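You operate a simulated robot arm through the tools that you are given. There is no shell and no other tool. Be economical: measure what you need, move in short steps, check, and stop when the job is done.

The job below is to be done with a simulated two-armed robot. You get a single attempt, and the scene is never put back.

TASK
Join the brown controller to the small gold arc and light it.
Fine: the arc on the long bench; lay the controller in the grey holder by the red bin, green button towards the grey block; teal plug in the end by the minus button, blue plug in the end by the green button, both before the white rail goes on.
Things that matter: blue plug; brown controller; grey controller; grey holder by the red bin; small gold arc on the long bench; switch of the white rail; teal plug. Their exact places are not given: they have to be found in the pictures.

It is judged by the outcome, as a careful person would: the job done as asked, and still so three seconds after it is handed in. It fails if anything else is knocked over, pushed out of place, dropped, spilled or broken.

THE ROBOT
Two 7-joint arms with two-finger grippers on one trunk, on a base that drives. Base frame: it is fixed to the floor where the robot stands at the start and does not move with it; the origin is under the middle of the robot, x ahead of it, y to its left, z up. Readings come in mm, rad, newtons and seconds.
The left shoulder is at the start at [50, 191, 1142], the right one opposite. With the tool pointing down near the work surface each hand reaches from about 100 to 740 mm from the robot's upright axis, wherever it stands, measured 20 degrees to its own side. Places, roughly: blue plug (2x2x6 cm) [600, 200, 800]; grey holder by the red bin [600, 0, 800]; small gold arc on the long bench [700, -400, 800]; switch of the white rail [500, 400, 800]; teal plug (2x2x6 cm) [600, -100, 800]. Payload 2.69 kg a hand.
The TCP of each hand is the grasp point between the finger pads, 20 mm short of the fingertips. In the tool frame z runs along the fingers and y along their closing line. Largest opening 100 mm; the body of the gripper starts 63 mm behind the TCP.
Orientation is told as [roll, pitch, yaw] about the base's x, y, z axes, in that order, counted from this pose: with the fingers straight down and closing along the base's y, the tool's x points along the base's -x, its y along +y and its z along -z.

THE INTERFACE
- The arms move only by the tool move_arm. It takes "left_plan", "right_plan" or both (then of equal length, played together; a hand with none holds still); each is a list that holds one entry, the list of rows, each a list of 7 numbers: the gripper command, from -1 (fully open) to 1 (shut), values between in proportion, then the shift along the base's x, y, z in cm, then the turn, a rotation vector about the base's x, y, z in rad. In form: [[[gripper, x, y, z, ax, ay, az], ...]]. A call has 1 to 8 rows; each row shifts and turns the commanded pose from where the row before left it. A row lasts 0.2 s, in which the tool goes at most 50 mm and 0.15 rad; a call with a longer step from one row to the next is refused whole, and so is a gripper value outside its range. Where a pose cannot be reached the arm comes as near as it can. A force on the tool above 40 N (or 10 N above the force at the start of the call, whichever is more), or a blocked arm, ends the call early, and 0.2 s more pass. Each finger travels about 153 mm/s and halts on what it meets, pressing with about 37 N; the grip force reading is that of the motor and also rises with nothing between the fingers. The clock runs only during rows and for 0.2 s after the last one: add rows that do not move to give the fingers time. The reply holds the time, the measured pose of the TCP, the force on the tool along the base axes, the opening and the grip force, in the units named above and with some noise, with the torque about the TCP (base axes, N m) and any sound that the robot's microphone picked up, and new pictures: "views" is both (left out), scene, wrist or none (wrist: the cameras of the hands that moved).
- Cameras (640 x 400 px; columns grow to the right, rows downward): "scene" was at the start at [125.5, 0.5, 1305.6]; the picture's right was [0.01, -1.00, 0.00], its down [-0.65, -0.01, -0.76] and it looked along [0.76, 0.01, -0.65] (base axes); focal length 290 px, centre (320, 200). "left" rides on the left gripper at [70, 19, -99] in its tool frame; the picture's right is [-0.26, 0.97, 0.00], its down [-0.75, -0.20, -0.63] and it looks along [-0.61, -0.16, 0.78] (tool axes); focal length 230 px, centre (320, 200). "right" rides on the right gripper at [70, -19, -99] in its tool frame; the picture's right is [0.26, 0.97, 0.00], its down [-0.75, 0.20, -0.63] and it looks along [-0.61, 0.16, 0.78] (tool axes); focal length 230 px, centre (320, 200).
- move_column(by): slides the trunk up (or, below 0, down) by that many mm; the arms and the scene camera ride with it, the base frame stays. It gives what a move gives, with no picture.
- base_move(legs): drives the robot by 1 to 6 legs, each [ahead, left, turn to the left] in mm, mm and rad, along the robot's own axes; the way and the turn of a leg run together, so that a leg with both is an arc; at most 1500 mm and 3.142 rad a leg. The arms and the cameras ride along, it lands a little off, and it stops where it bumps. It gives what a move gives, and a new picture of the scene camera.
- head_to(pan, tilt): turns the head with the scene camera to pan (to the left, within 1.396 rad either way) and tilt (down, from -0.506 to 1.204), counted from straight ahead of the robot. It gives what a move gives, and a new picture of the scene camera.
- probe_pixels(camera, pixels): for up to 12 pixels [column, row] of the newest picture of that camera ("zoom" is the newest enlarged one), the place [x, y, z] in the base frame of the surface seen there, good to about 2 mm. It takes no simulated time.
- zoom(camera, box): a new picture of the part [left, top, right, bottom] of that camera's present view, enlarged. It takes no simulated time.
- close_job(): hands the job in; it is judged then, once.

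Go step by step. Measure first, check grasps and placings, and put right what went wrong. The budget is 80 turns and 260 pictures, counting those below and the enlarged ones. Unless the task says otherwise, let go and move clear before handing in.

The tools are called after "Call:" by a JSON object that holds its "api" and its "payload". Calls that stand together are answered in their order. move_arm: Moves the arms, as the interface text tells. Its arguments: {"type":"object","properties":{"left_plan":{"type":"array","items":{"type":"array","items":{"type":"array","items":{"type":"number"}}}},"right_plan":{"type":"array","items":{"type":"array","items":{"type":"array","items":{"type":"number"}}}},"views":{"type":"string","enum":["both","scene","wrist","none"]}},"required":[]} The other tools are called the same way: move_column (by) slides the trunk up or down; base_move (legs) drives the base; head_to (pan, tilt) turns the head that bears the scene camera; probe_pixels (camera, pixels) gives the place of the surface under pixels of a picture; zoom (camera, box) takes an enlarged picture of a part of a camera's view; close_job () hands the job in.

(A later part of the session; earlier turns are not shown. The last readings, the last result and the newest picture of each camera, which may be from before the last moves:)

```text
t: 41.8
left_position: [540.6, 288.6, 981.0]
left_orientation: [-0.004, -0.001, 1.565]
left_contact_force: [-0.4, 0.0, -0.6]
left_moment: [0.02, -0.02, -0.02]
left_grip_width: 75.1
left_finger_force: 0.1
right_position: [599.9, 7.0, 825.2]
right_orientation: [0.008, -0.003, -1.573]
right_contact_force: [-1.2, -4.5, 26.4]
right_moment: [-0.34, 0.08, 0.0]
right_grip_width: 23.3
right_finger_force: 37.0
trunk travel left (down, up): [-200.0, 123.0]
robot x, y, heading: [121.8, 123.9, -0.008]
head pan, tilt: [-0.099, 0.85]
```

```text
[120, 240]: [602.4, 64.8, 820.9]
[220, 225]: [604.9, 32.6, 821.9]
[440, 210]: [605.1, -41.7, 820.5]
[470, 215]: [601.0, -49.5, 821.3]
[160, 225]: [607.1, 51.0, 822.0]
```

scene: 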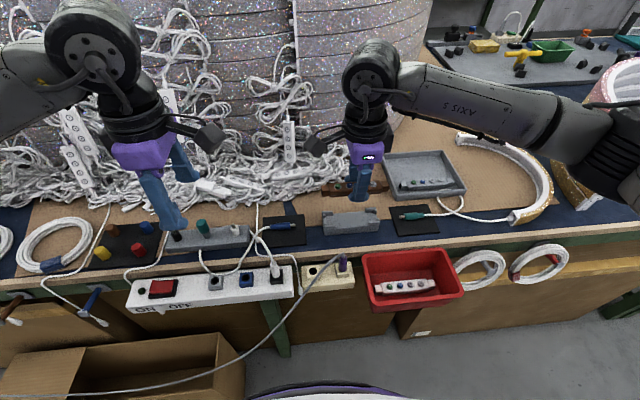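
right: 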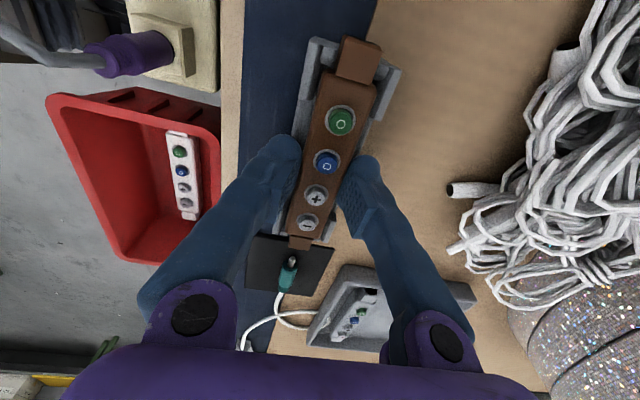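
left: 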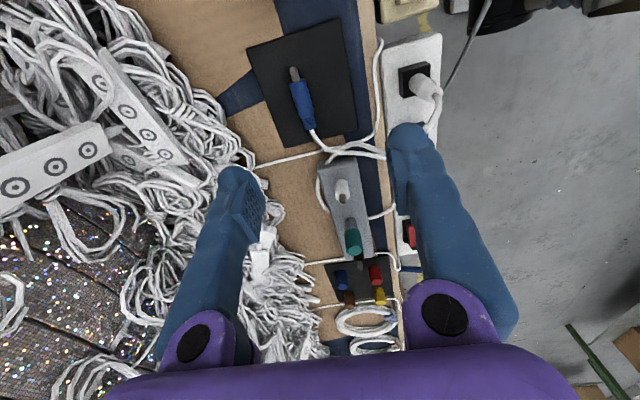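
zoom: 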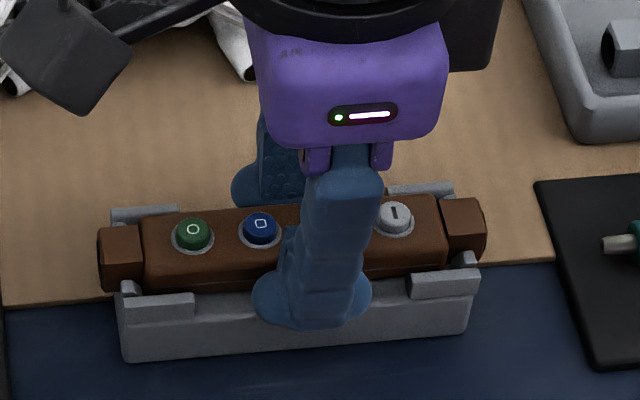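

Seated, with its top level at ~821. I'll relieve the pressure, open and rise.

Call:
{"api": "move_arm", "payload": {"right_plan": [[[1, 0, 0, 0.3, 0, 0, 0], [0.45, 0, 0, 0, 0, 0, 0], [0.2, 0, 0, 0, 0, 0, 0], [0.2, 0, 0, 2, 0, 0, 0], [0.2, 0, 0, 4, 0, 0, 0], [0.2, 0, -2, 2, 0, 0, 0]]], "views": "wrist"}}

Call:
{"api": "zoom", "payload": {"camera": "scene", "box": [305, 180, 405, 240]}}

Call:
{"api": "probe_pixels", "payload": {"camera": "zoom", "pixels": [[125, 232], [120, 240], [470, 205], [470, 215], [160, 225], [430, 205], [160, 285], [300, 215], [300, 265], [445, 235]]}}

```text
t: 43.2
left_position: [543.0, 288.5, 979.1]
left_orientation: [-0.003, -0.002, 1.564]
left_contact_force: [-0.9, 0.0, -0.5]
left_moment: [0.02, 0.01, 0.01]
left_grip_width: 75.1
left_finger_force: 0.1
right_position: [600.2, -14.6, 904.8]
right_orientation: [0.002, -0.002, -1.572]
right_contact_force: [-0.5, 0.0, -0.4]
right_moment: [0.01, 0.01, -0.01]
right_grip_width: 39.9
right_finger_force: 0.0
trunk travel left (down, up): [-200.0, 123.0]
robot x, y, heading: [115.7, 119.3, -0.008]
head pan, tilt: [-0.099, 0.85]
```

right: 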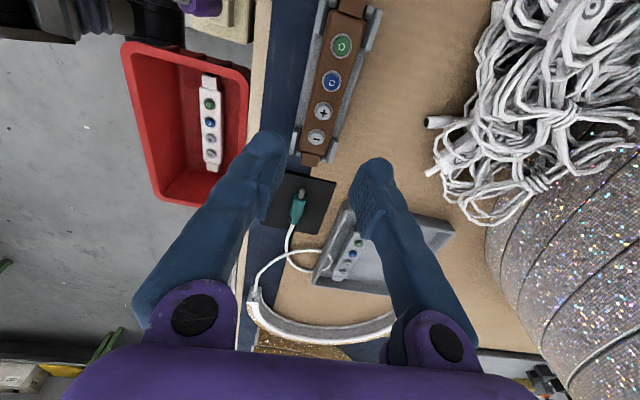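

```text
6.40 times, centred on (355, 210) of scene
```

zoom: 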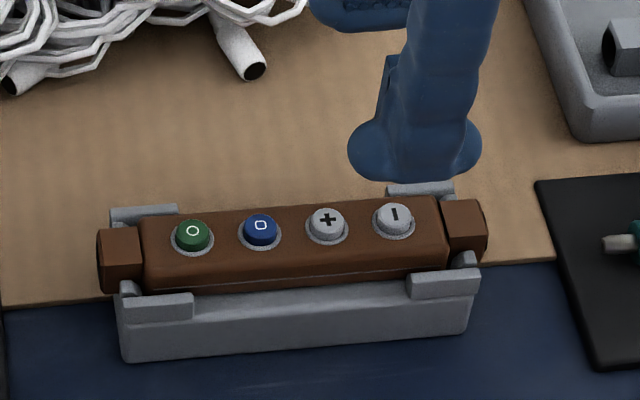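

```text
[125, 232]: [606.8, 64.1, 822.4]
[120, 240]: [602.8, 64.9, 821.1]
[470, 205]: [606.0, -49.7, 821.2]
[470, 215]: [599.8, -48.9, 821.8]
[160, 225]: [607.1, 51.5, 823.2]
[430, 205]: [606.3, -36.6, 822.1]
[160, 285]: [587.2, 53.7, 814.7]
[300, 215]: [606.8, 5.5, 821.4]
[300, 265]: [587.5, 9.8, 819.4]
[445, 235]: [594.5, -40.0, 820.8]
```

The controller is properly seated, green end to the left by the grey block. Now I'll measure the minus-end piece and the teal plug in detail.

Call:
{"api": "probe_pixels", "payload": {"camera": "zoom", "pixels": [[455, 200], [460, 207], [460, 225], [460, 232], [460, 240], [460, 246], [482, 203], [484, 215], [486, 230], [115, 230], [115, 262], [115, 280]]}}

Call:
{"api": "zoom", "payload": {"camera": "scene", "box": [385, 195, 455, 240]}}

Call:
{"api": "probe_pixels", "payload": {"camera": "zoom", "pixels": [[140, 193], [165, 188], [180, 178], [215, 172], [250, 170], [255, 190], [215, 205], [180, 212], [275, 172], [300, 172], [200, 250], [320, 178]]}}

```text
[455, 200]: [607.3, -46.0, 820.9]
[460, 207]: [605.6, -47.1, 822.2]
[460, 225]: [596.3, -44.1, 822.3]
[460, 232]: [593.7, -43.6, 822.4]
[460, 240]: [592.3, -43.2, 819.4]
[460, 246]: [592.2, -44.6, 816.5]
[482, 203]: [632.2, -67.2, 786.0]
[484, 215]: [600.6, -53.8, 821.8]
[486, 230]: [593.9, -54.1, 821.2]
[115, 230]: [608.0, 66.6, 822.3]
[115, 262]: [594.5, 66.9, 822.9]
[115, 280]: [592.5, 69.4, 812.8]
```

```text
8.89 times, centred on (420, 218) of scene
```

zoom: 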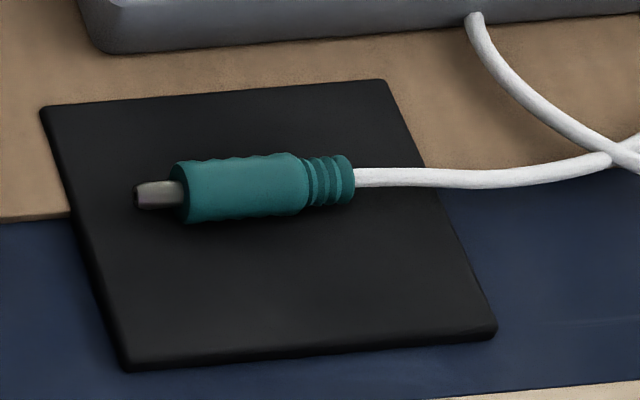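

```text
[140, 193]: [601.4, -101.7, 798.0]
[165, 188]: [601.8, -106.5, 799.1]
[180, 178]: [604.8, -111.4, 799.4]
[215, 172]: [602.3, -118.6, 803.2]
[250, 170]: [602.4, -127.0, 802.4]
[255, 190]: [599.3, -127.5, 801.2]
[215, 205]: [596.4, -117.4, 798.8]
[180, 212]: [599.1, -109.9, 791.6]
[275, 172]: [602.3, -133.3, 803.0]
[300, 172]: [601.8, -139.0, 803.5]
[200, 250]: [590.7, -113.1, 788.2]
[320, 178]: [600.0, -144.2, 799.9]
```

Plug axis at x≈602.5, z≈795, grip at y≈-128; port centre at about (600.3, -55, 814). Moving the right hand over the plug and down.

Call:
{"api": "move_arm", "payload": {"right_plan": [[[0.2, 0.08, -4, 0, 0, 0, 0], [0.2, 0.08, -4, 0, 0, 0, 0], [0.2, 0.08, -3.3, 0, 0, 0, 0], [0.2, 0, 0, -3, 0, 0, 0], [0.2, 0, 0, -3, 0, 0, 0], [0.2, 0, 0, 0, 0, 0, 0]]], "views": "wrist"}}

Call:
{"api": "zoom", "payload": {"camera": "right", "box": [220, 60, 440, 260]}}

```text
t: 44.6
left_position: [542.0, 287.7, 979.6]
left_orientation: [-0.002, -0.003, 1.564]
left_contact_force: [0.0, 0.4, 0.9]
left_moment: [0.01, -0.02, 0.0]
left_grip_width: 75.0
left_finger_force: 0.0
right_position: [602.1, -125.6, 844.5]
right_orientation: [0.002, -0.002, -1.57]
right_contact_force: [0.2, -0.8, 0.8]
right_moment: [-0.01, 0.0, 0.02]
right_grip_width: 40.0
right_finger_force: 0.0
trunk travel left (down, up): [-200.0, 123.0]
robot x, y, heading: [115.0, 122.5, -0.008]
head pan, tilt: [-0.099, 0.85]
```

right: 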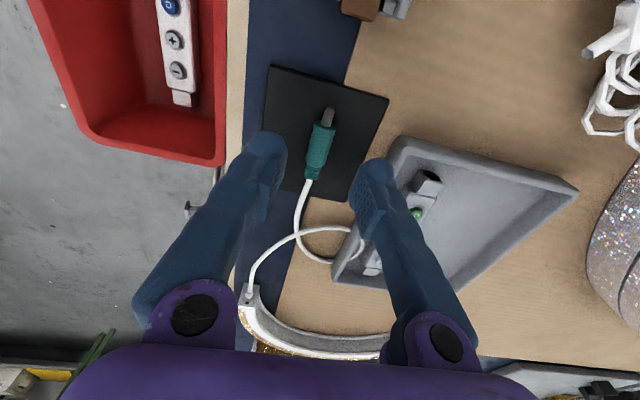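

```text
2.00 times, centred on (330, 160) of right
```

zoom: 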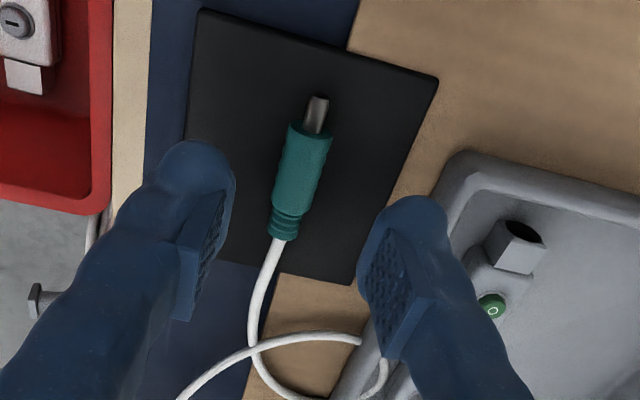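

Aligned. Lowering to z≈808.5 with a slightly narrower opening.

Call:
{"api": "move_arm", "payload": {"right_plan": [[[0.36, 0.05, -0.2, -1.5, 0, 0, 0], [0.36, 0, 0, -1.5, 0, 0, 0], [0.36, 0, 0, -0.6, 0, 0, 0], [0.36, 0, 0, 0, 0, 0, 0]]], "views": "none"}}

Call:
{"api": "zoom", "payload": {"camera": "right", "box": [220, 60, 440, 260]}}

```text
t: 45.6
left_position: [542.5, 288.9, 979.3]
left_orientation: [-0.003, -0.001, 1.566]
left_contact_force: [0.1, 0.8, 1.2]
left_moment: [0.02, 0.01, -0.01]
left_grip_width: 75.2
left_finger_force: 0.0
right_position: [603.3, -128.6, 808.3]
right_orientation: [0.003, -0.002, -1.571]
right_contact_force: [-0.1, -0.2, -0.7]
right_moment: [0.0, -0.01, 0.0]
right_grip_width: 32.0
right_finger_force: 0.1
trunk travel left (down, up): [-200.0, 123.0]
robot x, y, heading: [116.5, 123.0, -0.006]
head pan, tilt: [-0.099, 0.85]
```

```text
2.00 times, centred on (330, 160) of right
```

zoom: 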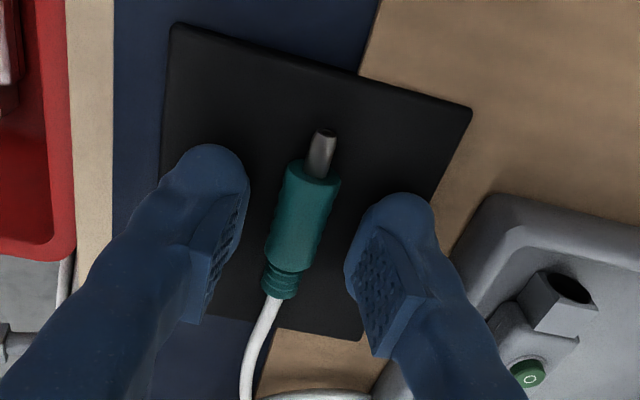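

Well centred. Closing on the plug and lifting it gently.

Call:
{"api": "move_arm", "payload": {"right_plan": [[[0.5, 0, 0, 0, 0, 0, 0], [0.6, 0, 0, 0, 0, 0, 0], [1, 0, 0, 0, 0, 0, 0], [1, 0, 0, 0, 0, 0, 0], [1, 0, 0, 0.5, 0, 0, 0], [1, 0, 0, 0.7, 0, 0, 0], [1, 0, 0, 1, 0, 0, 0], [1, 0, 0, 0, 0, 0, 0]]], "views": "wrist"}}

Call:
{"api": "zoom", "payload": {"camera": "scene", "box": [355, 180, 455, 240]}}

Call:
{"api": "zoom", "payload": {"camera": "right", "box": [220, 60, 440, 260]}}

```text
t: 47.4
left_position: [541.3, 287.7, 979.0]
left_orientation: [-0.004, -0.002, 1.564]
left_contact_force: [0.4, 0.0, 0.4]
left_moment: [-0.02, 0.05, -0.02]
left_grip_width: 74.9
left_finger_force: 0.1
right_position: [604.1, -128.3, 831.3]
right_orientation: [0.0, -0.002, -1.57]
right_contact_force: [-1.1, 0.0, -0.7]
right_moment: [-0.02, -0.02, 0.01]
right_grip_width: 0.0
right_finger_force: 29.5
trunk travel left (down, up): [-200.0, 123.0]
robot x, y, heading: [119.7, 125.0, -0.004]
head pan, tilt: [-0.099, 0.85]
```

right: 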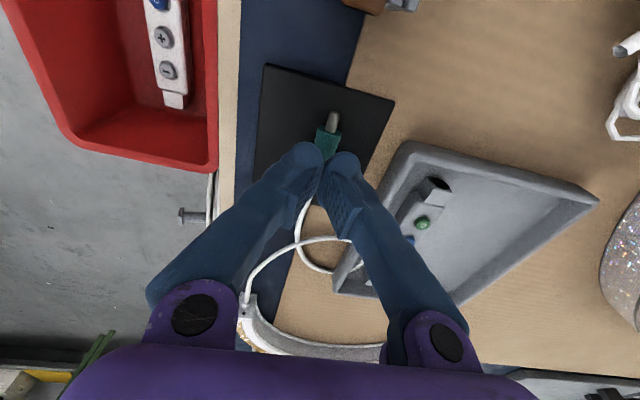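

```text
6.40 times, centred on (405, 210) of scene
```

zoom: 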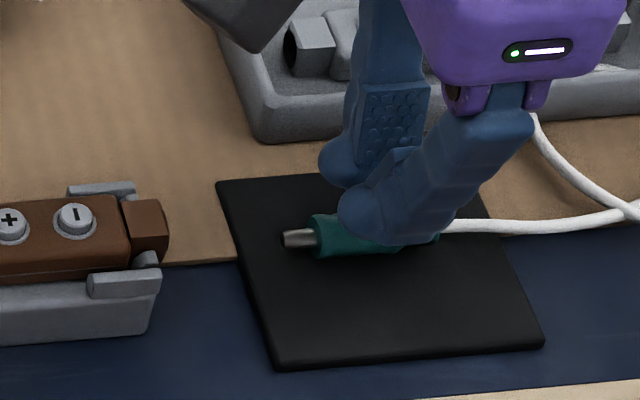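

```text
2.00 times, centred on (330, 160) of right
```

zoom: 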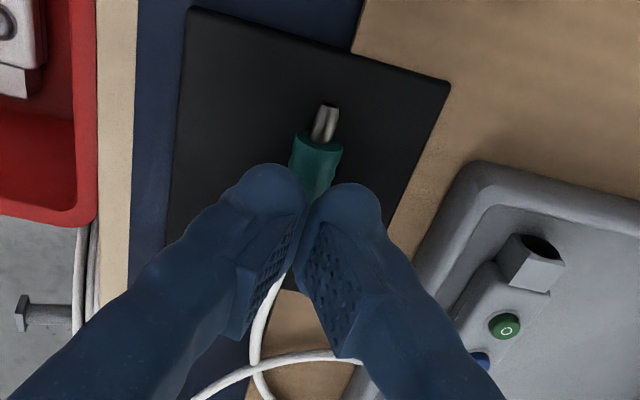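

The fingers slipped off the round plug: too shallow again. I'll open, go down until the tips touch the mat, and close, reading the width before lifting.

Call:
{"api": "move_arm", "payload": {"right_plan": [[[0.6, 0, 0, 1, 0, 0, 0], [0.36, 0, 0, 0, 0, 0, 0], [0.36, -0.1, 0, -1.5, 0, 0, 0], [0.36, 0, 0, -1.5, 0, 0, 0], [0.36, 0, 0, -0.3, 0, 0, 0], [0.36, 0, 0, -0.25, 0, 0, 0], [0.36, 0, 0, 0, 0, 0, 0]]], "views": "none"}}

Call:
{"api": "zoom", "payload": {"camera": "right", "box": [220, 60, 440, 260]}}

```text
t: 49.0
left_position: [541.2, 286.9, 979.0]
left_orientation: [-0.002, -0.002, 1.566]
left_contact_force: [0.4, -0.4, 0.3]
left_moment: [-0.01, -0.02, -0.01]
left_grip_width: 74.9
left_finger_force: 0.1
right_position: [602.5, -127.7, 806.6]
right_orientation: [0.003, -0.002, -1.574]
right_contact_force: [-1.2, -1.5, 7.2]
right_moment: [-0.04, 0.17, 0.06]
right_grip_width: 32.2
right_finger_force: 0.3
trunk travel left (down, up): [-200.0, 123.0]
robot x, y, heading: [114.4, 122.6, -0.001]
head pan, tilt: [-0.099, 0.85]
```

```text
2.00 times, centred on (330, 160) of right
```

zoom: 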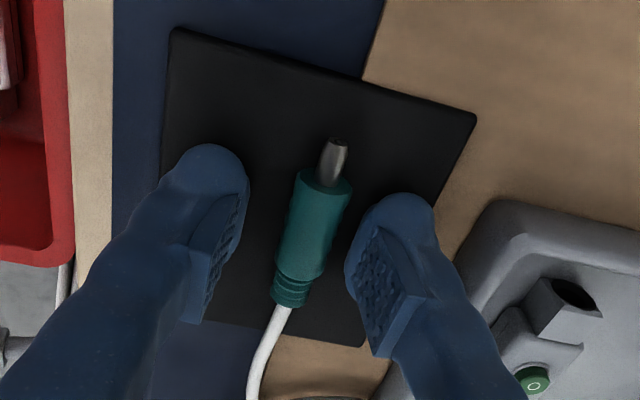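

Tips on the mat. Closing now without lifting.

Call:
{"api": "move_arm", "payload": {"right_plan": [[[0.45, 0.15, 0, 0, 0, 0, 0], [0.55, 0, 0, 0, 0, 0, 0], [0.65, 0, 0, 0, 0, 0, 0], [1, 0, 0, 0, 0, 0, 0], [1, 0, 0, 0, 0, 0, 0]]], "views": "none"}}

Call:
{"api": "zoom", "payload": {"camera": "right", "box": [220, 60, 440, 260]}}

Call:
{"api": "zoom", "payload": {"camera": "scene", "box": [355, 180, 455, 240]}}

```text
t: 50.2
left_position: [542.4, 288.5, 979.3]
left_orientation: [-0.002, -0.002, 1.567]
left_contact_force: [0.2, 1.3, 0.0]
left_moment: [-0.02, -0.02, 0.01]
left_grip_width: 75.0
left_finger_force: 0.1
right_position: [604.2, -127.9, 805.0]
right_orientation: [0.002, -0.006, -1.571]
right_contact_force: [-0.3, -0.9, -0.2]
right_moment: [-0.01, 0.01, 0.0]
right_grip_width: 11.6
right_finger_force: 36.5
trunk travel left (down, up): [-200.0, 123.0]
robot x, y, heading: [116.9, 122.3, -0.007]
head pan, tilt: [-0.099, 0.85]
```

```text
2.00 times, centred on (330, 160) of right
```

zoom: 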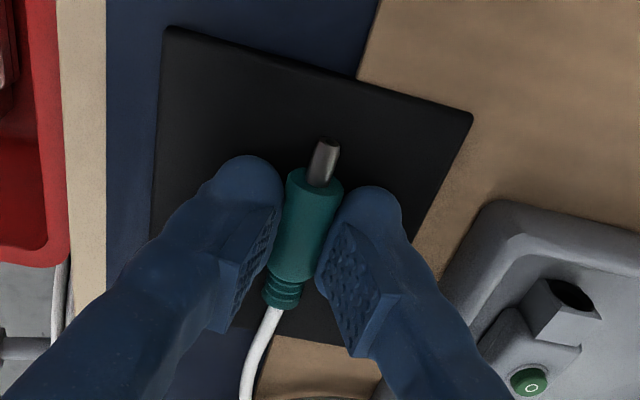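

```text
6.40 times, centred on (405, 210) of scene
```

zoom: 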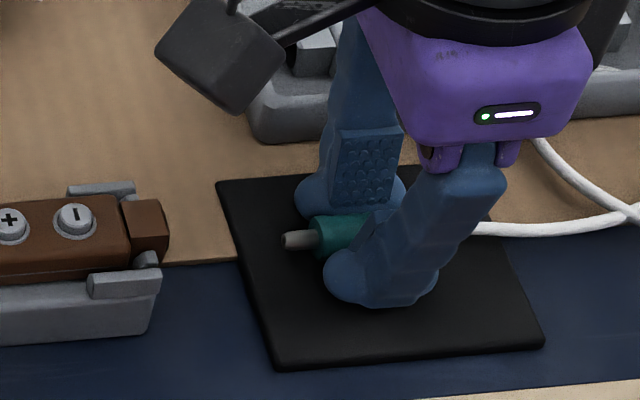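

Width 11.6 mm with 36 N. I'll lift slowly by 1 cm and check.

Call:
{"api": "move_arm", "payload": {"right_plan": [[[1, 0, 0, 0.2, 0, 0, 0], [1, 0, 0, 0.3, 0, 0, 0], [1, 0, 0, 0.5, 0, 0, 0], [1, 0, 0, 0, 0, 0, 0]]], "views": "none"}}

Call:
{"api": "zoom", "payload": {"camera": "scene", "box": [355, 180, 455, 240]}}

Call:
{"api": "zoom", "payload": {"camera": "right", "box": [220, 60, 440, 260]}}

```text
t: 51.2
left_position: [542.7, 288.5, 980.1]
left_orientation: [-0.004, -0.004, 1.566]
left_contact_force: [-0.6, 0.4, 0.4]
left_moment: [-0.02, 0.01, 0.01]
left_grip_width: 74.8
left_finger_force: 0.0
right_position: [602.5, -127.4, 814.5]
right_orientation: [0.002, -0.002, -1.57]
right_contact_force: [-0.1, -0.1, 0.2]
right_moment: [0.0, 0.01, 0.02]
right_grip_width: 11.7
right_finger_force: 37.2
trunk travel left (down, up): [-200.0, 123.0]
robot x, y, heading: [119.3, 122.0, -0.01]
head pan, tilt: [-0.099, 0.85]
```

```text
6.40 times, centred on (405, 210) of scene
```

zoom: 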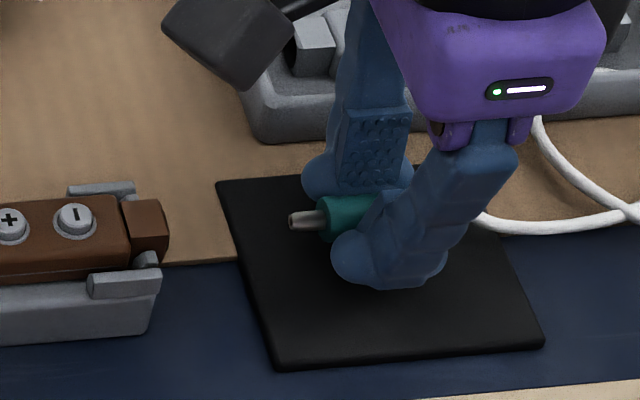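

```text
2.00 times, centred on (330, 160) of right
```

zoom: 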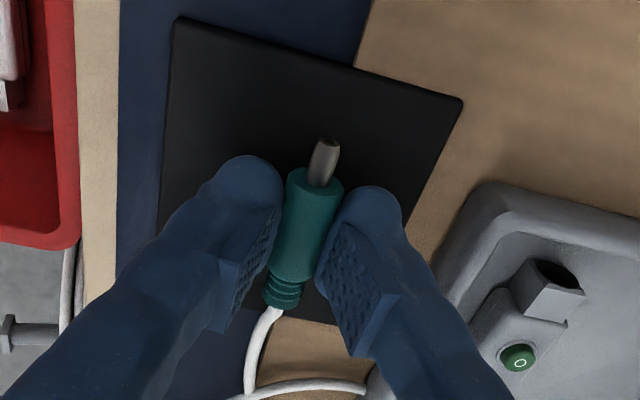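

The plug came up with the fingers. I'll raise a bit further and measure its tip and axis.

Call:
{"api": "move_arm", "payload": {"right_plan": [[[1, 0, 0, 0.5, 0, 0, 0], [1, 0, 0, 0.5, 0, 0, 0], [1, 0, 0, 0, 0, 0, 0]]], "views": "none"}}

Call:
{"api": "zoom", "payload": {"camera": "scene", "box": [375, 190, 435, 228]}}

```text
t: 52.0
left_position: [542.2, 287.9, 980.5]
left_orientation: [-0.003, -0.002, 1.566]
left_contact_force: [0.9, -0.2, 0.2]
left_moment: [0.02, 0.01, 0.01]
left_grip_width: 75.0
left_finger_force: 0.0
right_position: [604.0, -127.7, 825.4]
right_orientation: [0.004, -0.004, -1.572]
right_contact_force: [0.4, 0.2, -0.7]
right_moment: [0.03, 0.01, 0.0]
right_grip_width: 11.5
right_finger_force: 36.7
trunk travel left (down, up): [-200.0, 123.0]
robot x, y, heading: [114.2, 122.5, -0.007]
head pan, tilt: [-0.099, 0.85]
```

```text
10.53 times, centred on (405, 209) of scene
```

zoom: 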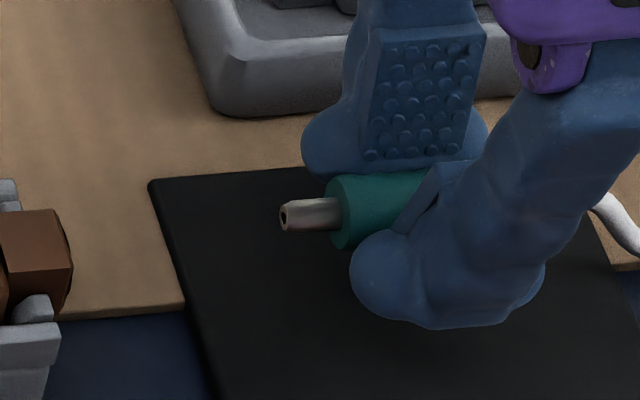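

Call:
{"api": "probe_pixels", "payload": {"camera": "zoom", "pixels": [[292, 204], [310, 202], [330, 200], [295, 228], [330, 227], [284, 217], [350, 178], [380, 174], [350, 240], [345, 210], [60, 225], [62, 270]]}}

Call:
{"api": "probe_pixels", "payload": {"camera": "right", "pixels": [[322, 140], [324, 128], [320, 165]]}}

```text
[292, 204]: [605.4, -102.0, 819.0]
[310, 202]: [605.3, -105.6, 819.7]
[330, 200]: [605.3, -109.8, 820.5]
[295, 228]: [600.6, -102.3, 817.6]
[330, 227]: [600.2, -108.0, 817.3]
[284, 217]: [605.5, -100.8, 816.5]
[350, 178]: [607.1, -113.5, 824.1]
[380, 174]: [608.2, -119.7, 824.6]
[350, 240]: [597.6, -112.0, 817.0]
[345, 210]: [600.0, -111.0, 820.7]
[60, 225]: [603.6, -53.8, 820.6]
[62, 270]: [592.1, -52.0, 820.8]
```

```text
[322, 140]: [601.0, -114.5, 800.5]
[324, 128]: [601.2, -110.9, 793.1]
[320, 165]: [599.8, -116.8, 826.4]
```

Plug axis ≈ (603, 816), tip at y≈-101; port at (600.3, 814), face y≈-55. I'll align and bring the tip within ~6 mm.

Call:
{"api": "move_arm", "payload": {"right_plan": [[[1, -0.27, 1, -0.2, 0, 0, 0], [1, 0, 1.5, 0, 0, 0, 0], [1, 0, 1.4, 0, 0, 0, 0], [1, 0, 0, 0, 0, 0, 0]]], "views": "none"}}

Call:
{"api": "zoom", "payload": {"camera": "scene", "box": [360, 190, 420, 228]}}

Call:
{"api": "zoom", "payload": {"camera": "right", "box": [270, 80, 390, 200]}}

Call:
{"api": "probe_pixels", "payload": {"camera": "zoom", "pixels": [[320, 200], [320, 150], [320, 100], [320, 250]]}}

```text
t: 53.0
left_position: [541.5, 288.3, 980.1]
left_orientation: [-0.002, -0.001, 1.565]
left_contact_force: [1.1, -0.2, 0.2]
left_moment: [0.03, 0.02, -0.01]
left_grip_width: 75.1
left_finger_force: 0.0
right_position: [600.4, -88.9, 824.3]
right_orientation: [0.001, -0.002, -1.572]
right_contact_force: [-0.6, -0.6, -0.5]
right_moment: [-0.01, 0.01, 0.0]
right_grip_width: 11.7
right_finger_force: 36.7
trunk travel left (down, up): [-200.0, 123.0]
robot x, y, heading: [119.8, 124.3, -0.007]
head pan, tilt: [-0.099, 0.85]
```

```text
10.53 times, centred on (390, 209) of scene
```

zoom: 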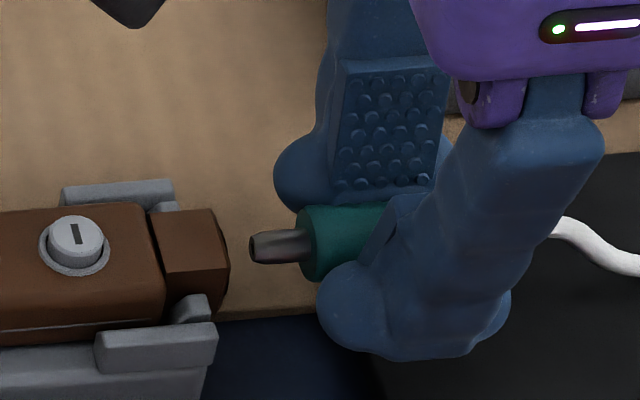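

```text
3.33 times, centred on (330, 140) of right
```

zoom: 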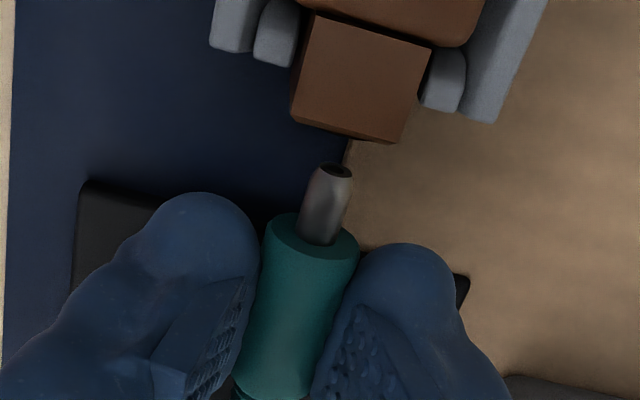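

```text
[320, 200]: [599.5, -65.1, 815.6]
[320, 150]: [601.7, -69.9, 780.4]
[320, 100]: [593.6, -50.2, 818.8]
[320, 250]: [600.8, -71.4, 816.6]
```

The wrist view shows good lateral alignment, but the scene view suggests the plug may be too high. I'll measure both more carefully.

Call:
{"api": "probe_pixels", "payload": {"camera": "zoom", "pixels": [[335, 172], [325, 190], [316, 220], [340, 200], [308, 200], [285, 260], [290, 330], [315, 60], [370, 90], [350, 125], [300, 115], [398, 130]]}}

Call:
{"api": "zoom", "payload": {"camera": "scene", "box": [370, 202, 394, 222]}}

Call:
{"api": "probe_pixels", "payload": {"camera": "zoom", "pixels": [[100, 120], [120, 250], [130, 150], [140, 200], [150, 250], [145, 300], [370, 180], [370, 210], [370, 240], [370, 260], [440, 220], [345, 220]]}}

```text
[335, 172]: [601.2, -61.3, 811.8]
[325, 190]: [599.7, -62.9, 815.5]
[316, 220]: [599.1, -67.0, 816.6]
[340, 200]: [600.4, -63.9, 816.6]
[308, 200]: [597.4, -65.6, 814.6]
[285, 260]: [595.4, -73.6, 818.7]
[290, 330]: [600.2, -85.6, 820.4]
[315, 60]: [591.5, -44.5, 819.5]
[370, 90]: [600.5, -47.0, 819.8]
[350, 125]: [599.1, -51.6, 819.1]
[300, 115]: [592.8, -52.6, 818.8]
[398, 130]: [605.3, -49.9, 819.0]
```

```text
16.00 times, centred on (382, 212) of scene
```

zoom: 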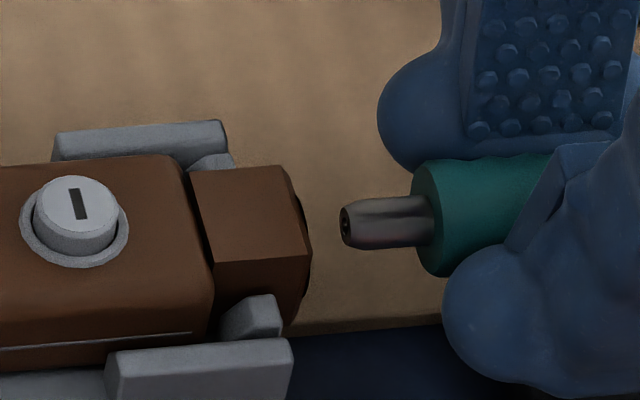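

```text
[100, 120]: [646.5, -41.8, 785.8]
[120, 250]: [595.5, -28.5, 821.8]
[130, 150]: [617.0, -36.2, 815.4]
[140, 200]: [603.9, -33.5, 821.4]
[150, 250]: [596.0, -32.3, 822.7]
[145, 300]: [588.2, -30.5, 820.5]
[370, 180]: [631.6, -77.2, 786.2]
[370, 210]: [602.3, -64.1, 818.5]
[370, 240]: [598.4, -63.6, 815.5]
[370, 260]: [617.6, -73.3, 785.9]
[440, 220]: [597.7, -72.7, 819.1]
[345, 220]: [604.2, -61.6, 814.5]
```

Both cameras say the plug is ~2.4 mm high and ~0.8 mm too far back. I'll correct and recheck.

Call:
{"api": "move_arm", "payload": {"right_plan": [[[1, -0.08, 0, -0.25, 0, 0, 0], [1, 0, 0, 0, 0, 0, 0]]], "views": "none"}}

Call:
{"api": "zoom", "payload": {"camera": "right", "box": [270, 80, 390, 200]}}

Call:
{"api": "zoom", "payload": {"camera": "scene", "box": [370, 202, 394, 222]}}

Call:
{"api": "probe_pixels", "payload": {"camera": "zoom", "pixels": [[250, 180], [250, 210], [255, 250], [260, 275], [260, 295], [300, 270], [365, 212], [370, 225], [370, 240], [370, 250]]}}

```text
t: 53.6
left_position: [543.1, 289.0, 979.4]
left_orientation: [-0.003, -0.003, 1.566]
left_contact_force: [-0.8, -0.1, -0.3]
left_moment: [0.01, 0.0, -0.01]
left_grip_width: 75.1
left_finger_force: 0.1
right_position: [600.8, -89.4, 820.8]
right_orientation: [0.003, -0.005, -1.572]
right_contact_force: [0.5, -0.8, -0.1]
right_moment: [0.0, 0.03, -0.04]
right_grip_width: 11.5
right_finger_force: 37.3
trunk travel left (down, up): [-200.0, 123.0]
robot x, y, heading: [116.4, 121.7, -0.009]
head pan, tilt: [-0.099, 0.85]
```

```text
3.33 times, centred on (330, 140) of right
```

zoom: 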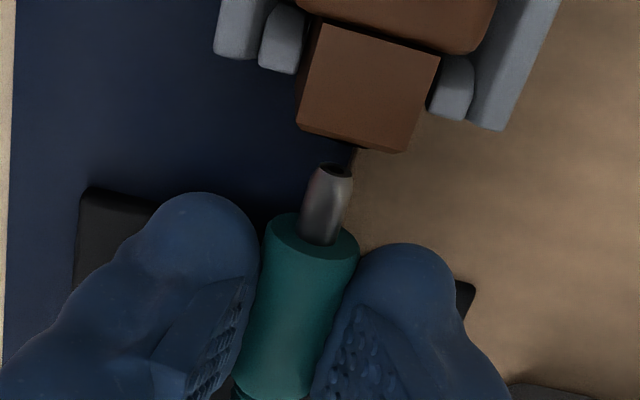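

```text
16.00 times, centred on (382, 212) of scene
```

zoom: 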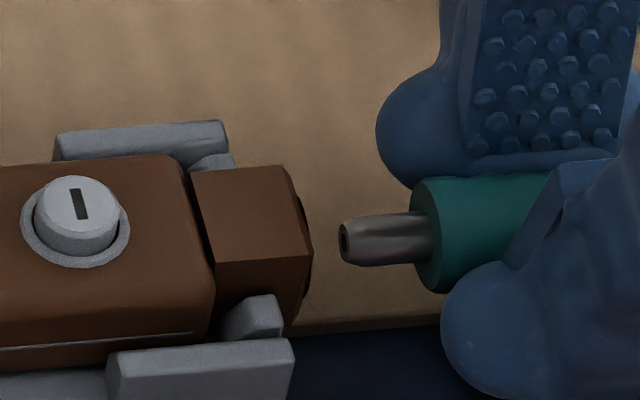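

```text
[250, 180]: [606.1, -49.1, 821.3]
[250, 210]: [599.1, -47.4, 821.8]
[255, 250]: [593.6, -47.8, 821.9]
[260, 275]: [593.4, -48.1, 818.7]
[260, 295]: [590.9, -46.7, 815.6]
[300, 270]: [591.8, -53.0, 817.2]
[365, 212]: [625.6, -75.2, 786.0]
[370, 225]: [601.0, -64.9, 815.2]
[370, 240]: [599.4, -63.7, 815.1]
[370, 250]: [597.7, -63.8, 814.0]
```

Now tip and port line up in both views. I'll insert slowly along +y in small steps, watching the force.

Call:
{"api": "move_arm", "payload": {"right_plan": [[[1, 0, 0.5, 0, 0, 0, 0], [1, 0, 0.4, 0, 0, 0, 0], [1, 0, 0.3, 0, 0, 0, 0], [1, 0, 0, 0, 0, 0, 0]]], "views": "none"}}

Call:
{"api": "zoom", "payload": {"camera": "scene", "box": [366, 200, 396, 222]}}

Call:
{"api": "zoom", "payload": {"camera": "right", "box": [270, 80, 390, 200]}}

```text
t: 54.6
left_position: [541.7, 287.2, 979.8]
left_orientation: [-0.001, -0.002, 1.568]
left_contact_force: [-0.3, -0.1, 1.0]
left_moment: [-0.04, 0.01, 0.03]
left_grip_width: 74.9
left_finger_force: 0.1
right_position: [600.9, -76.2, 820.9]
right_orientation: [0.002, -0.004, -1.572]
right_contact_force: [-0.5, -0.2, 0.9]
right_moment: [0.02, 0.01, 0.02]
right_grip_width: 11.7
right_finger_force: 37.1
trunk travel left (down, up): [-200.0, 123.0]
robot x, y, heading: [117.8, 122.4, -0.004]
head pan, tilt: [-0.099, 0.85]
```

```text
16.00 times, centred on (381, 211) of scene
```

zoom: 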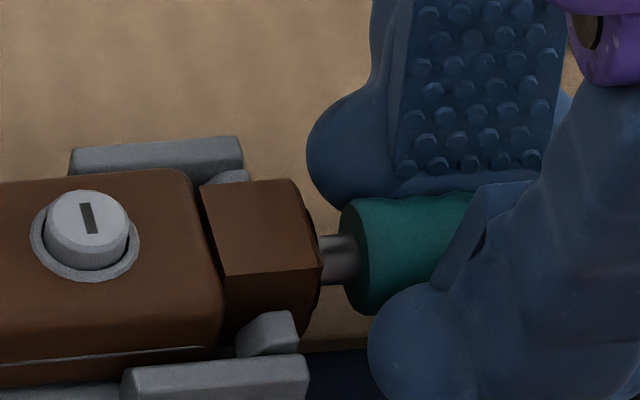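

```text
3.33 times, centred on (330, 140) of right
```

zoom: 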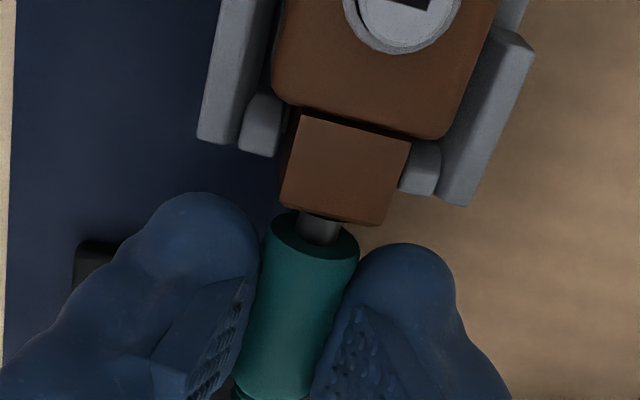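

The tip is entering freely. Pushing the rest until the body meets the end.

Call:
{"api": "move_arm", "payload": {"right_plan": [[[1, 0, 0.3, 0, 0, 0, 0], [1, 0, 0.2, 0, 0, 0, 0], [1, 0, 0.15, 0, 0, 0, 0], [1, 0, 0.15, 0, 0, 0, 0], [1, 0, 0, 0, 0, 0, 0]]], "views": "none"}}

Call:
{"api": "zoom", "payload": {"camera": "scene", "box": [336, 195, 396, 235]}}

Call:
{"api": "zoom", "payload": {"camera": "right", "box": [270, 80, 390, 200]}}

```text
t: 55.8
left_position: [541.0, 286.9, 980.6]
left_orientation: [-0.002, -0.001, 1.563]
left_contact_force: [-0.1, 0.2, 0.3]
left_moment: [-0.01, 0.02, 0.0]
left_grip_width: 75.0
left_finger_force: 0.1
right_position: [601.1, -70.9, 821.7]
right_orientation: [0.004, -0.003, -1.575]
right_contact_force: [-1.0, -12.6, 14.7]
right_moment: [0.09, 0.05, 0.01]
right_grip_width: 11.2
right_finger_force: 36.6
trunk travel left (down, up): [-200.0, 123.0]
robot x, y, heading: [116.9, 121.0, -0.011]
head pan, tilt: [-0.099, 0.85]
```

```text
10.00 times, centred on (366, 215) of scene
```

zoom: 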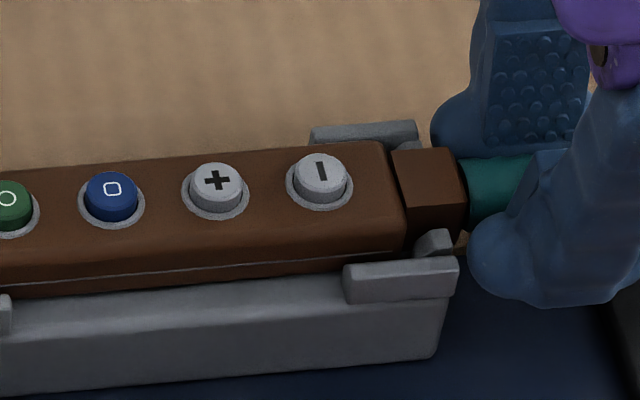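

```text
3.33 times, centred on (330, 140) of right
```

zoom: 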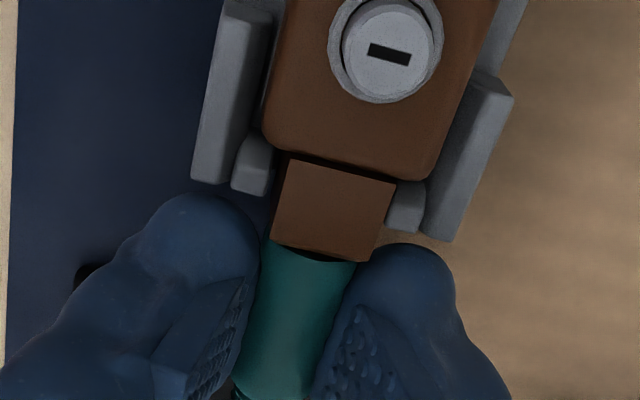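

The body now meets the end piece with a 12 N push. One more small push to make sure it's home.

Call:
{"api": "move_arm", "payload": {"right_plan": [[[1, 0, 0.2, 0, 0, 0, 0], [1, 0, 0.1, 0, 0, 0, 0], [1, 0, 0, 0, 0, 0, 0]]], "views": "none"}}

Call:
{"api": "zoom", "payload": {"camera": "right", "box": [270, 80, 390, 200]}}

Call:
{"api": "zoom", "payload": {"camera": "scene", "box": [306, 185, 406, 245]}}

```text
t: 56.6
left_position: [540.4, 286.8, 979.4]
left_orientation: [-0.001, -0.005, 1.564]
left_contact_force: [0.0, 0.3, -0.2]
left_moment: [0.0, -0.03, 0.02]
left_grip_width: 75.1
left_finger_force: 0.2
right_position: [600.5, -70.3, 819.7]
right_orientation: [0.003, -0.006, -1.576]
right_contact_force: [-0.2, -27.9, 16.8]
right_moment: [-0.26, 0.01, 0.01]
right_grip_width: 11.7
right_finger_force: 36.9
trunk travel left (down, up): [-200.0, 123.0]
robot x, y, heading: [119.2, 121.8, -0.01]
head pan, tilt: [-0.099, 0.85]
```

```text
3.33 times, centred on (330, 140) of right
```

zoom: 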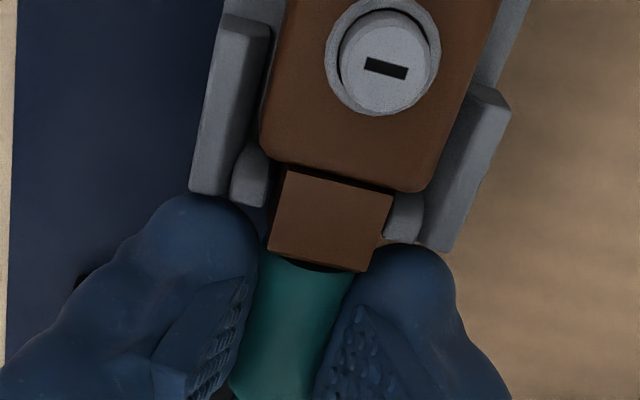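

```text
6.40 times, centred on (356, 215) of scene
```

zoom: 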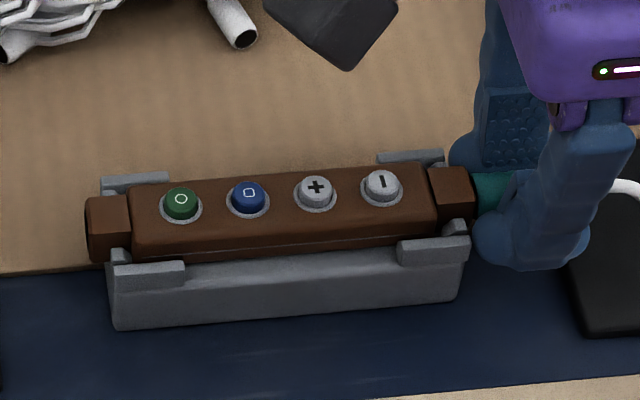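

Firm stop at 28 N: the teal plug is home. I'll relax the push, open and rise.

Call:
{"api": "move_arm", "payload": {"right_plan": [[[1, 0, -0.25, -0.05, 0, 0, 0], [0.6, 0, 0, 0, 0, 0, 0], [0.36, 0, 0, 0, 0, 0, 0], [0.36, 0, 0, 2, 0, 0, 0], [0.36, 0, 0, 4, 0, 0, 0], [0.36, 0, 0, 4, 0, 0, 0], [0.36, 0, -4, 2, 0, 0, 0]]], "views": "scene"}}

Call:
{"api": "zoom", "payload": {"camera": "scene", "box": [306, 185, 406, 245]}}

```text
t: 58.2
left_position: [540.4, 286.5, 979.5]
left_orientation: [-0.002, -0.001, 1.566]
left_contact_force: [-0.6, -0.1, 0.1]
left_moment: [0.02, -0.01, -0.03]
left_grip_width: 75.0
left_finger_force: 0.0
right_position: [599.3, -108.8, 941.2]
right_orientation: [0.001, -0.002, -1.57]
right_contact_force: [-0.4, -0.7, -0.4]
right_moment: [0.0, 0.0, 0.0]
right_grip_width: 32.1
right_finger_force: 0.1
trunk travel left (down, up): [-200.0, 123.0]
robot x, y, heading: [113.8, 119.3, -0.008]
head pan, tilt: [-0.099, 0.85]
```

scene: 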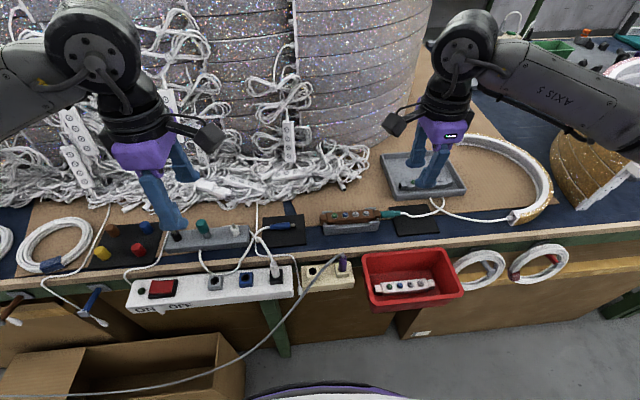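

```text
6.40 times, centred on (356, 215) of scene
```

zoom: 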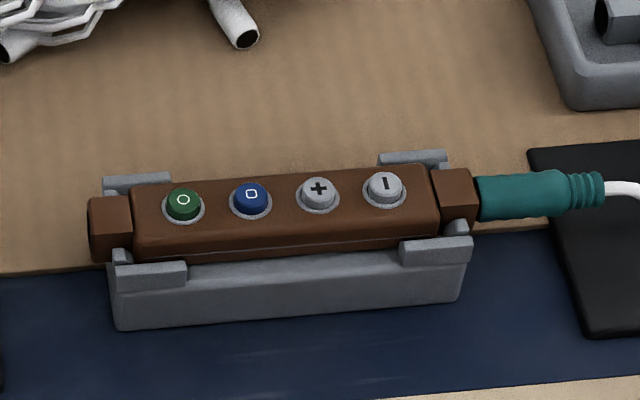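

The teal plug stays in the minus end. For the blue plug I'll drive 165 mm right so the left arm works on its own side, retracting the right hand slightly first.

Call:
{"api": "move_arm", "payload": {"right_plan": [[[0.36, -3, 0, 2, 0, 0, 0], [0.36, -3, 0, 2, 0, 0, 0], [0.36, -3, 0, 1, 0, 0, 0]]], "views": "none"}}

Call:
{"api": "base_move", "payload": {"legs": [[0, -165, 0]]}}

Call:
{"api": "zoom", "payload": {"camera": "scene", "box": [220, 190, 340, 260]}}

```text
t: 59.0
left_position: [542.1, 287.4, 980.1]
left_orientation: [-0.001, -0.003, 1.566]
left_contact_force: [-0.2, 1.0, -0.3]
left_moment: [0.01, 0.01, 0.0]
left_grip_width: 74.9
left_finger_force: 0.0
right_position: [508.9, -107.9, 989.0]
right_orientation: [0.002, -0.004, -1.572]
right_contact_force: [0.1, -0.1, 0.4]
right_moment: [-0.02, -0.03, -0.01]
right_grip_width: 32.2
right_finger_force: 0.1
trunk travel left (down, up): [-200.0, 123.0]
robot x, y, heading: [112.7, 119.0, -0.009]
head pan, tilt: [-0.099, 0.85]
```

```text
t: 61.1
left_position: [540.7, 124.0, 979.5]
left_orientation: [0.0, -0.002, 1.565]
left_contact_force: [0.6, 0.6, 0.7]
left_moment: [0.0, -0.02, 0.03]
left_grip_width: 74.9
left_finger_force: 0.1
right_position: [509.2, -272.9, 989.5]
right_orientation: [0.002, -0.004, -1.572]
right_contact_force: [0.5, -0.1, -0.1]
right_moment: [0.02, 0.01, -0.03]
right_grip_width: 31.7
right_finger_force: 0.0
trunk travel left (down, up): [-200.0, 123.0]
robot x, y, heading: [114.1, -39.9, -0.01]
head pan, tilt: [-0.099, 0.85]
```

scene: 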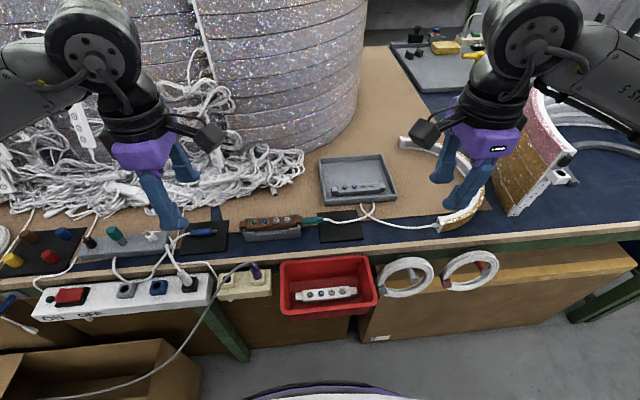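

```text
5.33 times, centred on (280, 225) of scene
```

zoom: 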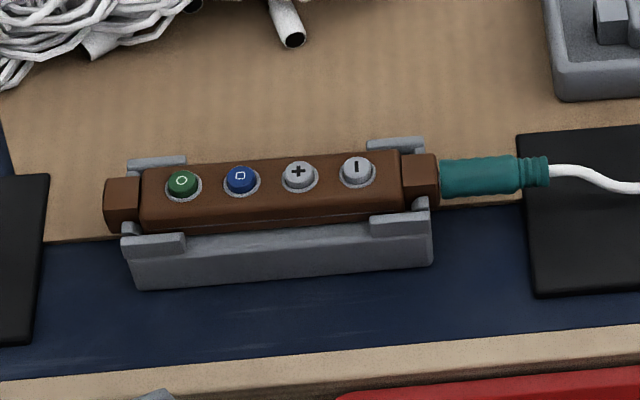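

Teal stays in. Now I'll measure the blue plug and the controller's green-end port.

Call:
{"api": "zoom", "payload": {"camera": "scene", "box": [165, 210, 265, 255]}}

Call:
{"api": "zoom", "payload": {"camera": "scene", "box": [180, 220, 230, 250]}}

Call:
{"api": "probe_pixels", "payload": {"camera": "zoom", "pixels": [[130, 160], [160, 140], [200, 135], [260, 132], [300, 130], [330, 125], [370, 122], [410, 130], [440, 115], [300, 190], [300, 250], [100, 170]]}}

```text
6.40 times, centred on (215, 232) of scene
```

zoom: 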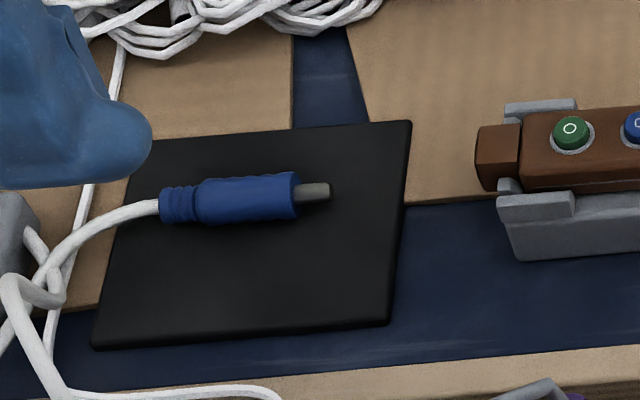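

```text
12.80 times, centred on (205, 235) of scene
```

zoom: 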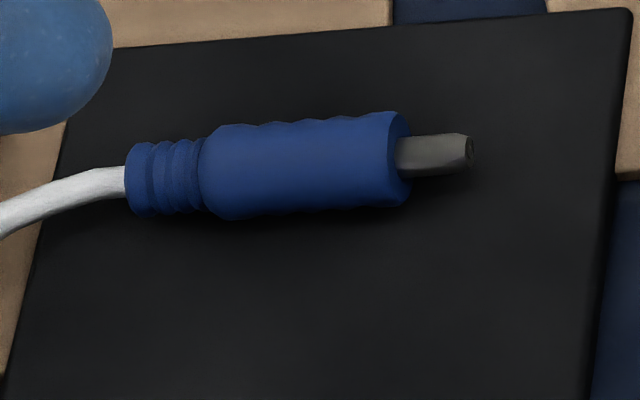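

```text
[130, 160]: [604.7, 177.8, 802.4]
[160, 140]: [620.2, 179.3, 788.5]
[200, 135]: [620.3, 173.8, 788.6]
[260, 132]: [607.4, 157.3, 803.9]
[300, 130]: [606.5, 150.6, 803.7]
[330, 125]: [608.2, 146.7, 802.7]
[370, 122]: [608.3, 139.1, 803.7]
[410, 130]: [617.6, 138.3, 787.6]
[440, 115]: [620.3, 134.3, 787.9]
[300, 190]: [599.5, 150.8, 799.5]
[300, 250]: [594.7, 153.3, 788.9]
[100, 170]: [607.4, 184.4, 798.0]
```

Blue plug axis x≈606, body y 136–178; I'll grip at y≈153. Moving the left hand above it.

Call:
{"api": "move_arm", "payload": {"left_plan": [[[0, 2.2, 1, 0, 0, 0, 0.006], [0.2, 2.2, 1, -1, 0, 0, 0], [0.36, 2.1, 0.9, -3, 0, 0, 0], [0.36, 0, 0, -4, 0, 0, 0], [0.36, 0, 0, -4, 0, 0, 0], [0.36, 0, 0, -1.5, 0, 0, 0], [0.36, 0, 0, 0, 0, 0, 0]]], "views": "wrist"}}

Call:
{"api": "zoom", "payload": {"camera": "left", "box": [200, 60, 420, 260]}}

```text
t: 62.7
left_position: [605.7, 151.4, 844.6]
left_orientation: [-0.002, -0.003, 1.573]
left_contact_force: [-0.2, 0.1, 0.0]
left_moment: [0.01, 0.01, 0.01]
left_grip_width: 32.0
left_finger_force: 0.0
right_position: [508.4, -272.5, 989.1]
right_orientation: [0.001, -0.004, -1.571]
right_contact_force: [-0.8, 0.2, -0.3]
right_moment: [0.01, -0.02, -0.01]
right_grip_width: 32.1
right_finger_force: 0.1
trunk travel left (down, up): [-200.0, 123.0]
robot x, y, heading: [114.8, -42.1, -0.006]
head pan, tilt: [-0.099, 0.85]
```

left: 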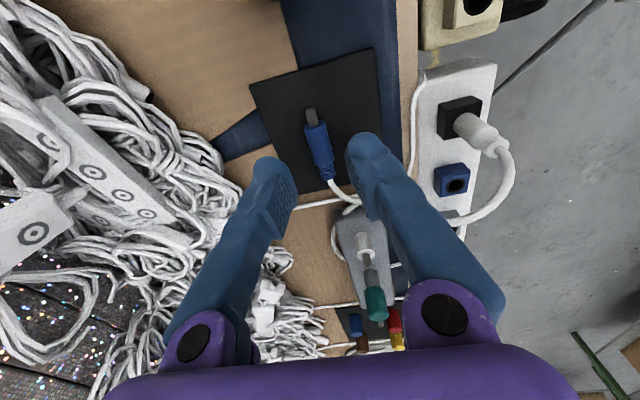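

```text
2.00 times, centred on (310, 160) of left
```

zoom: 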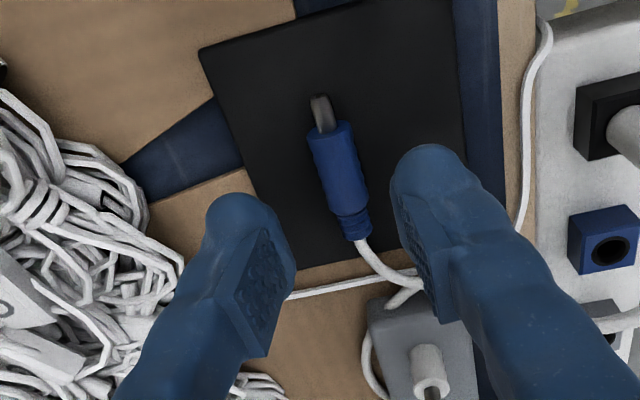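

Aligned like the teal case. Lowering until the tips touch the mat.

Call:
{"api": "move_arm", "payload": {"left_plan": [[[0.36, 0, 0.15, -1.5, 0, 0, 0], [0.36, 0, 0, -1.5, 0, 0, 0], [0.36, 0, 0, -0.6, 0, 0, 0], [0.36, 0, 0, -0.25, 0, 0, 0], [0.36, 0, 0, 0, 0, 0, 0]]], "views": "none"}}

Call:
{"api": "zoom", "payload": {"camera": "left", "box": [200, 60, 420, 260]}}

```text
t: 63.9
left_position: [605.3, 153.1, 805.7]
left_orientation: [-0.001, -0.001, 1.573]
left_contact_force: [-0.4, 0.7, 0.1]
left_moment: [-0.02, -0.03, -0.02]
left_grip_width: 32.2
left_finger_force: 0.2
right_position: [509.2, -273.0, 990.1]
right_orientation: [0.001, -0.005, -1.572]
right_contact_force: [-1.1, 0.7, -0.1]
right_moment: [0.01, 0.01, 0.01]
right_grip_width: 32.0
right_finger_force: 0.1
trunk travel left (down, up): [-200.0, 123.0]
robot x, y, heading: [113.9, -42.3, -0.007]
head pan, tilt: [-0.099, 0.85]
```

```text
2.00 times, centred on (310, 160) of left
```

zoom: 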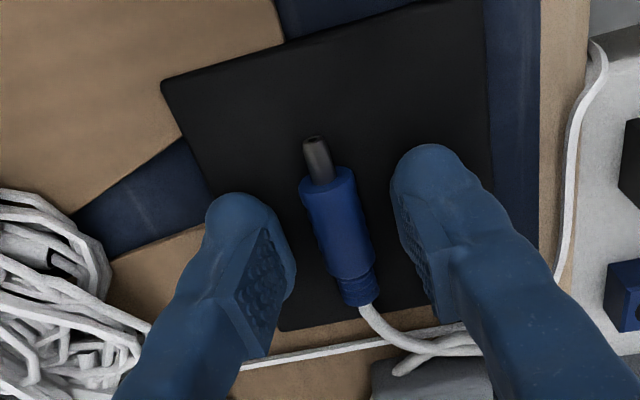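

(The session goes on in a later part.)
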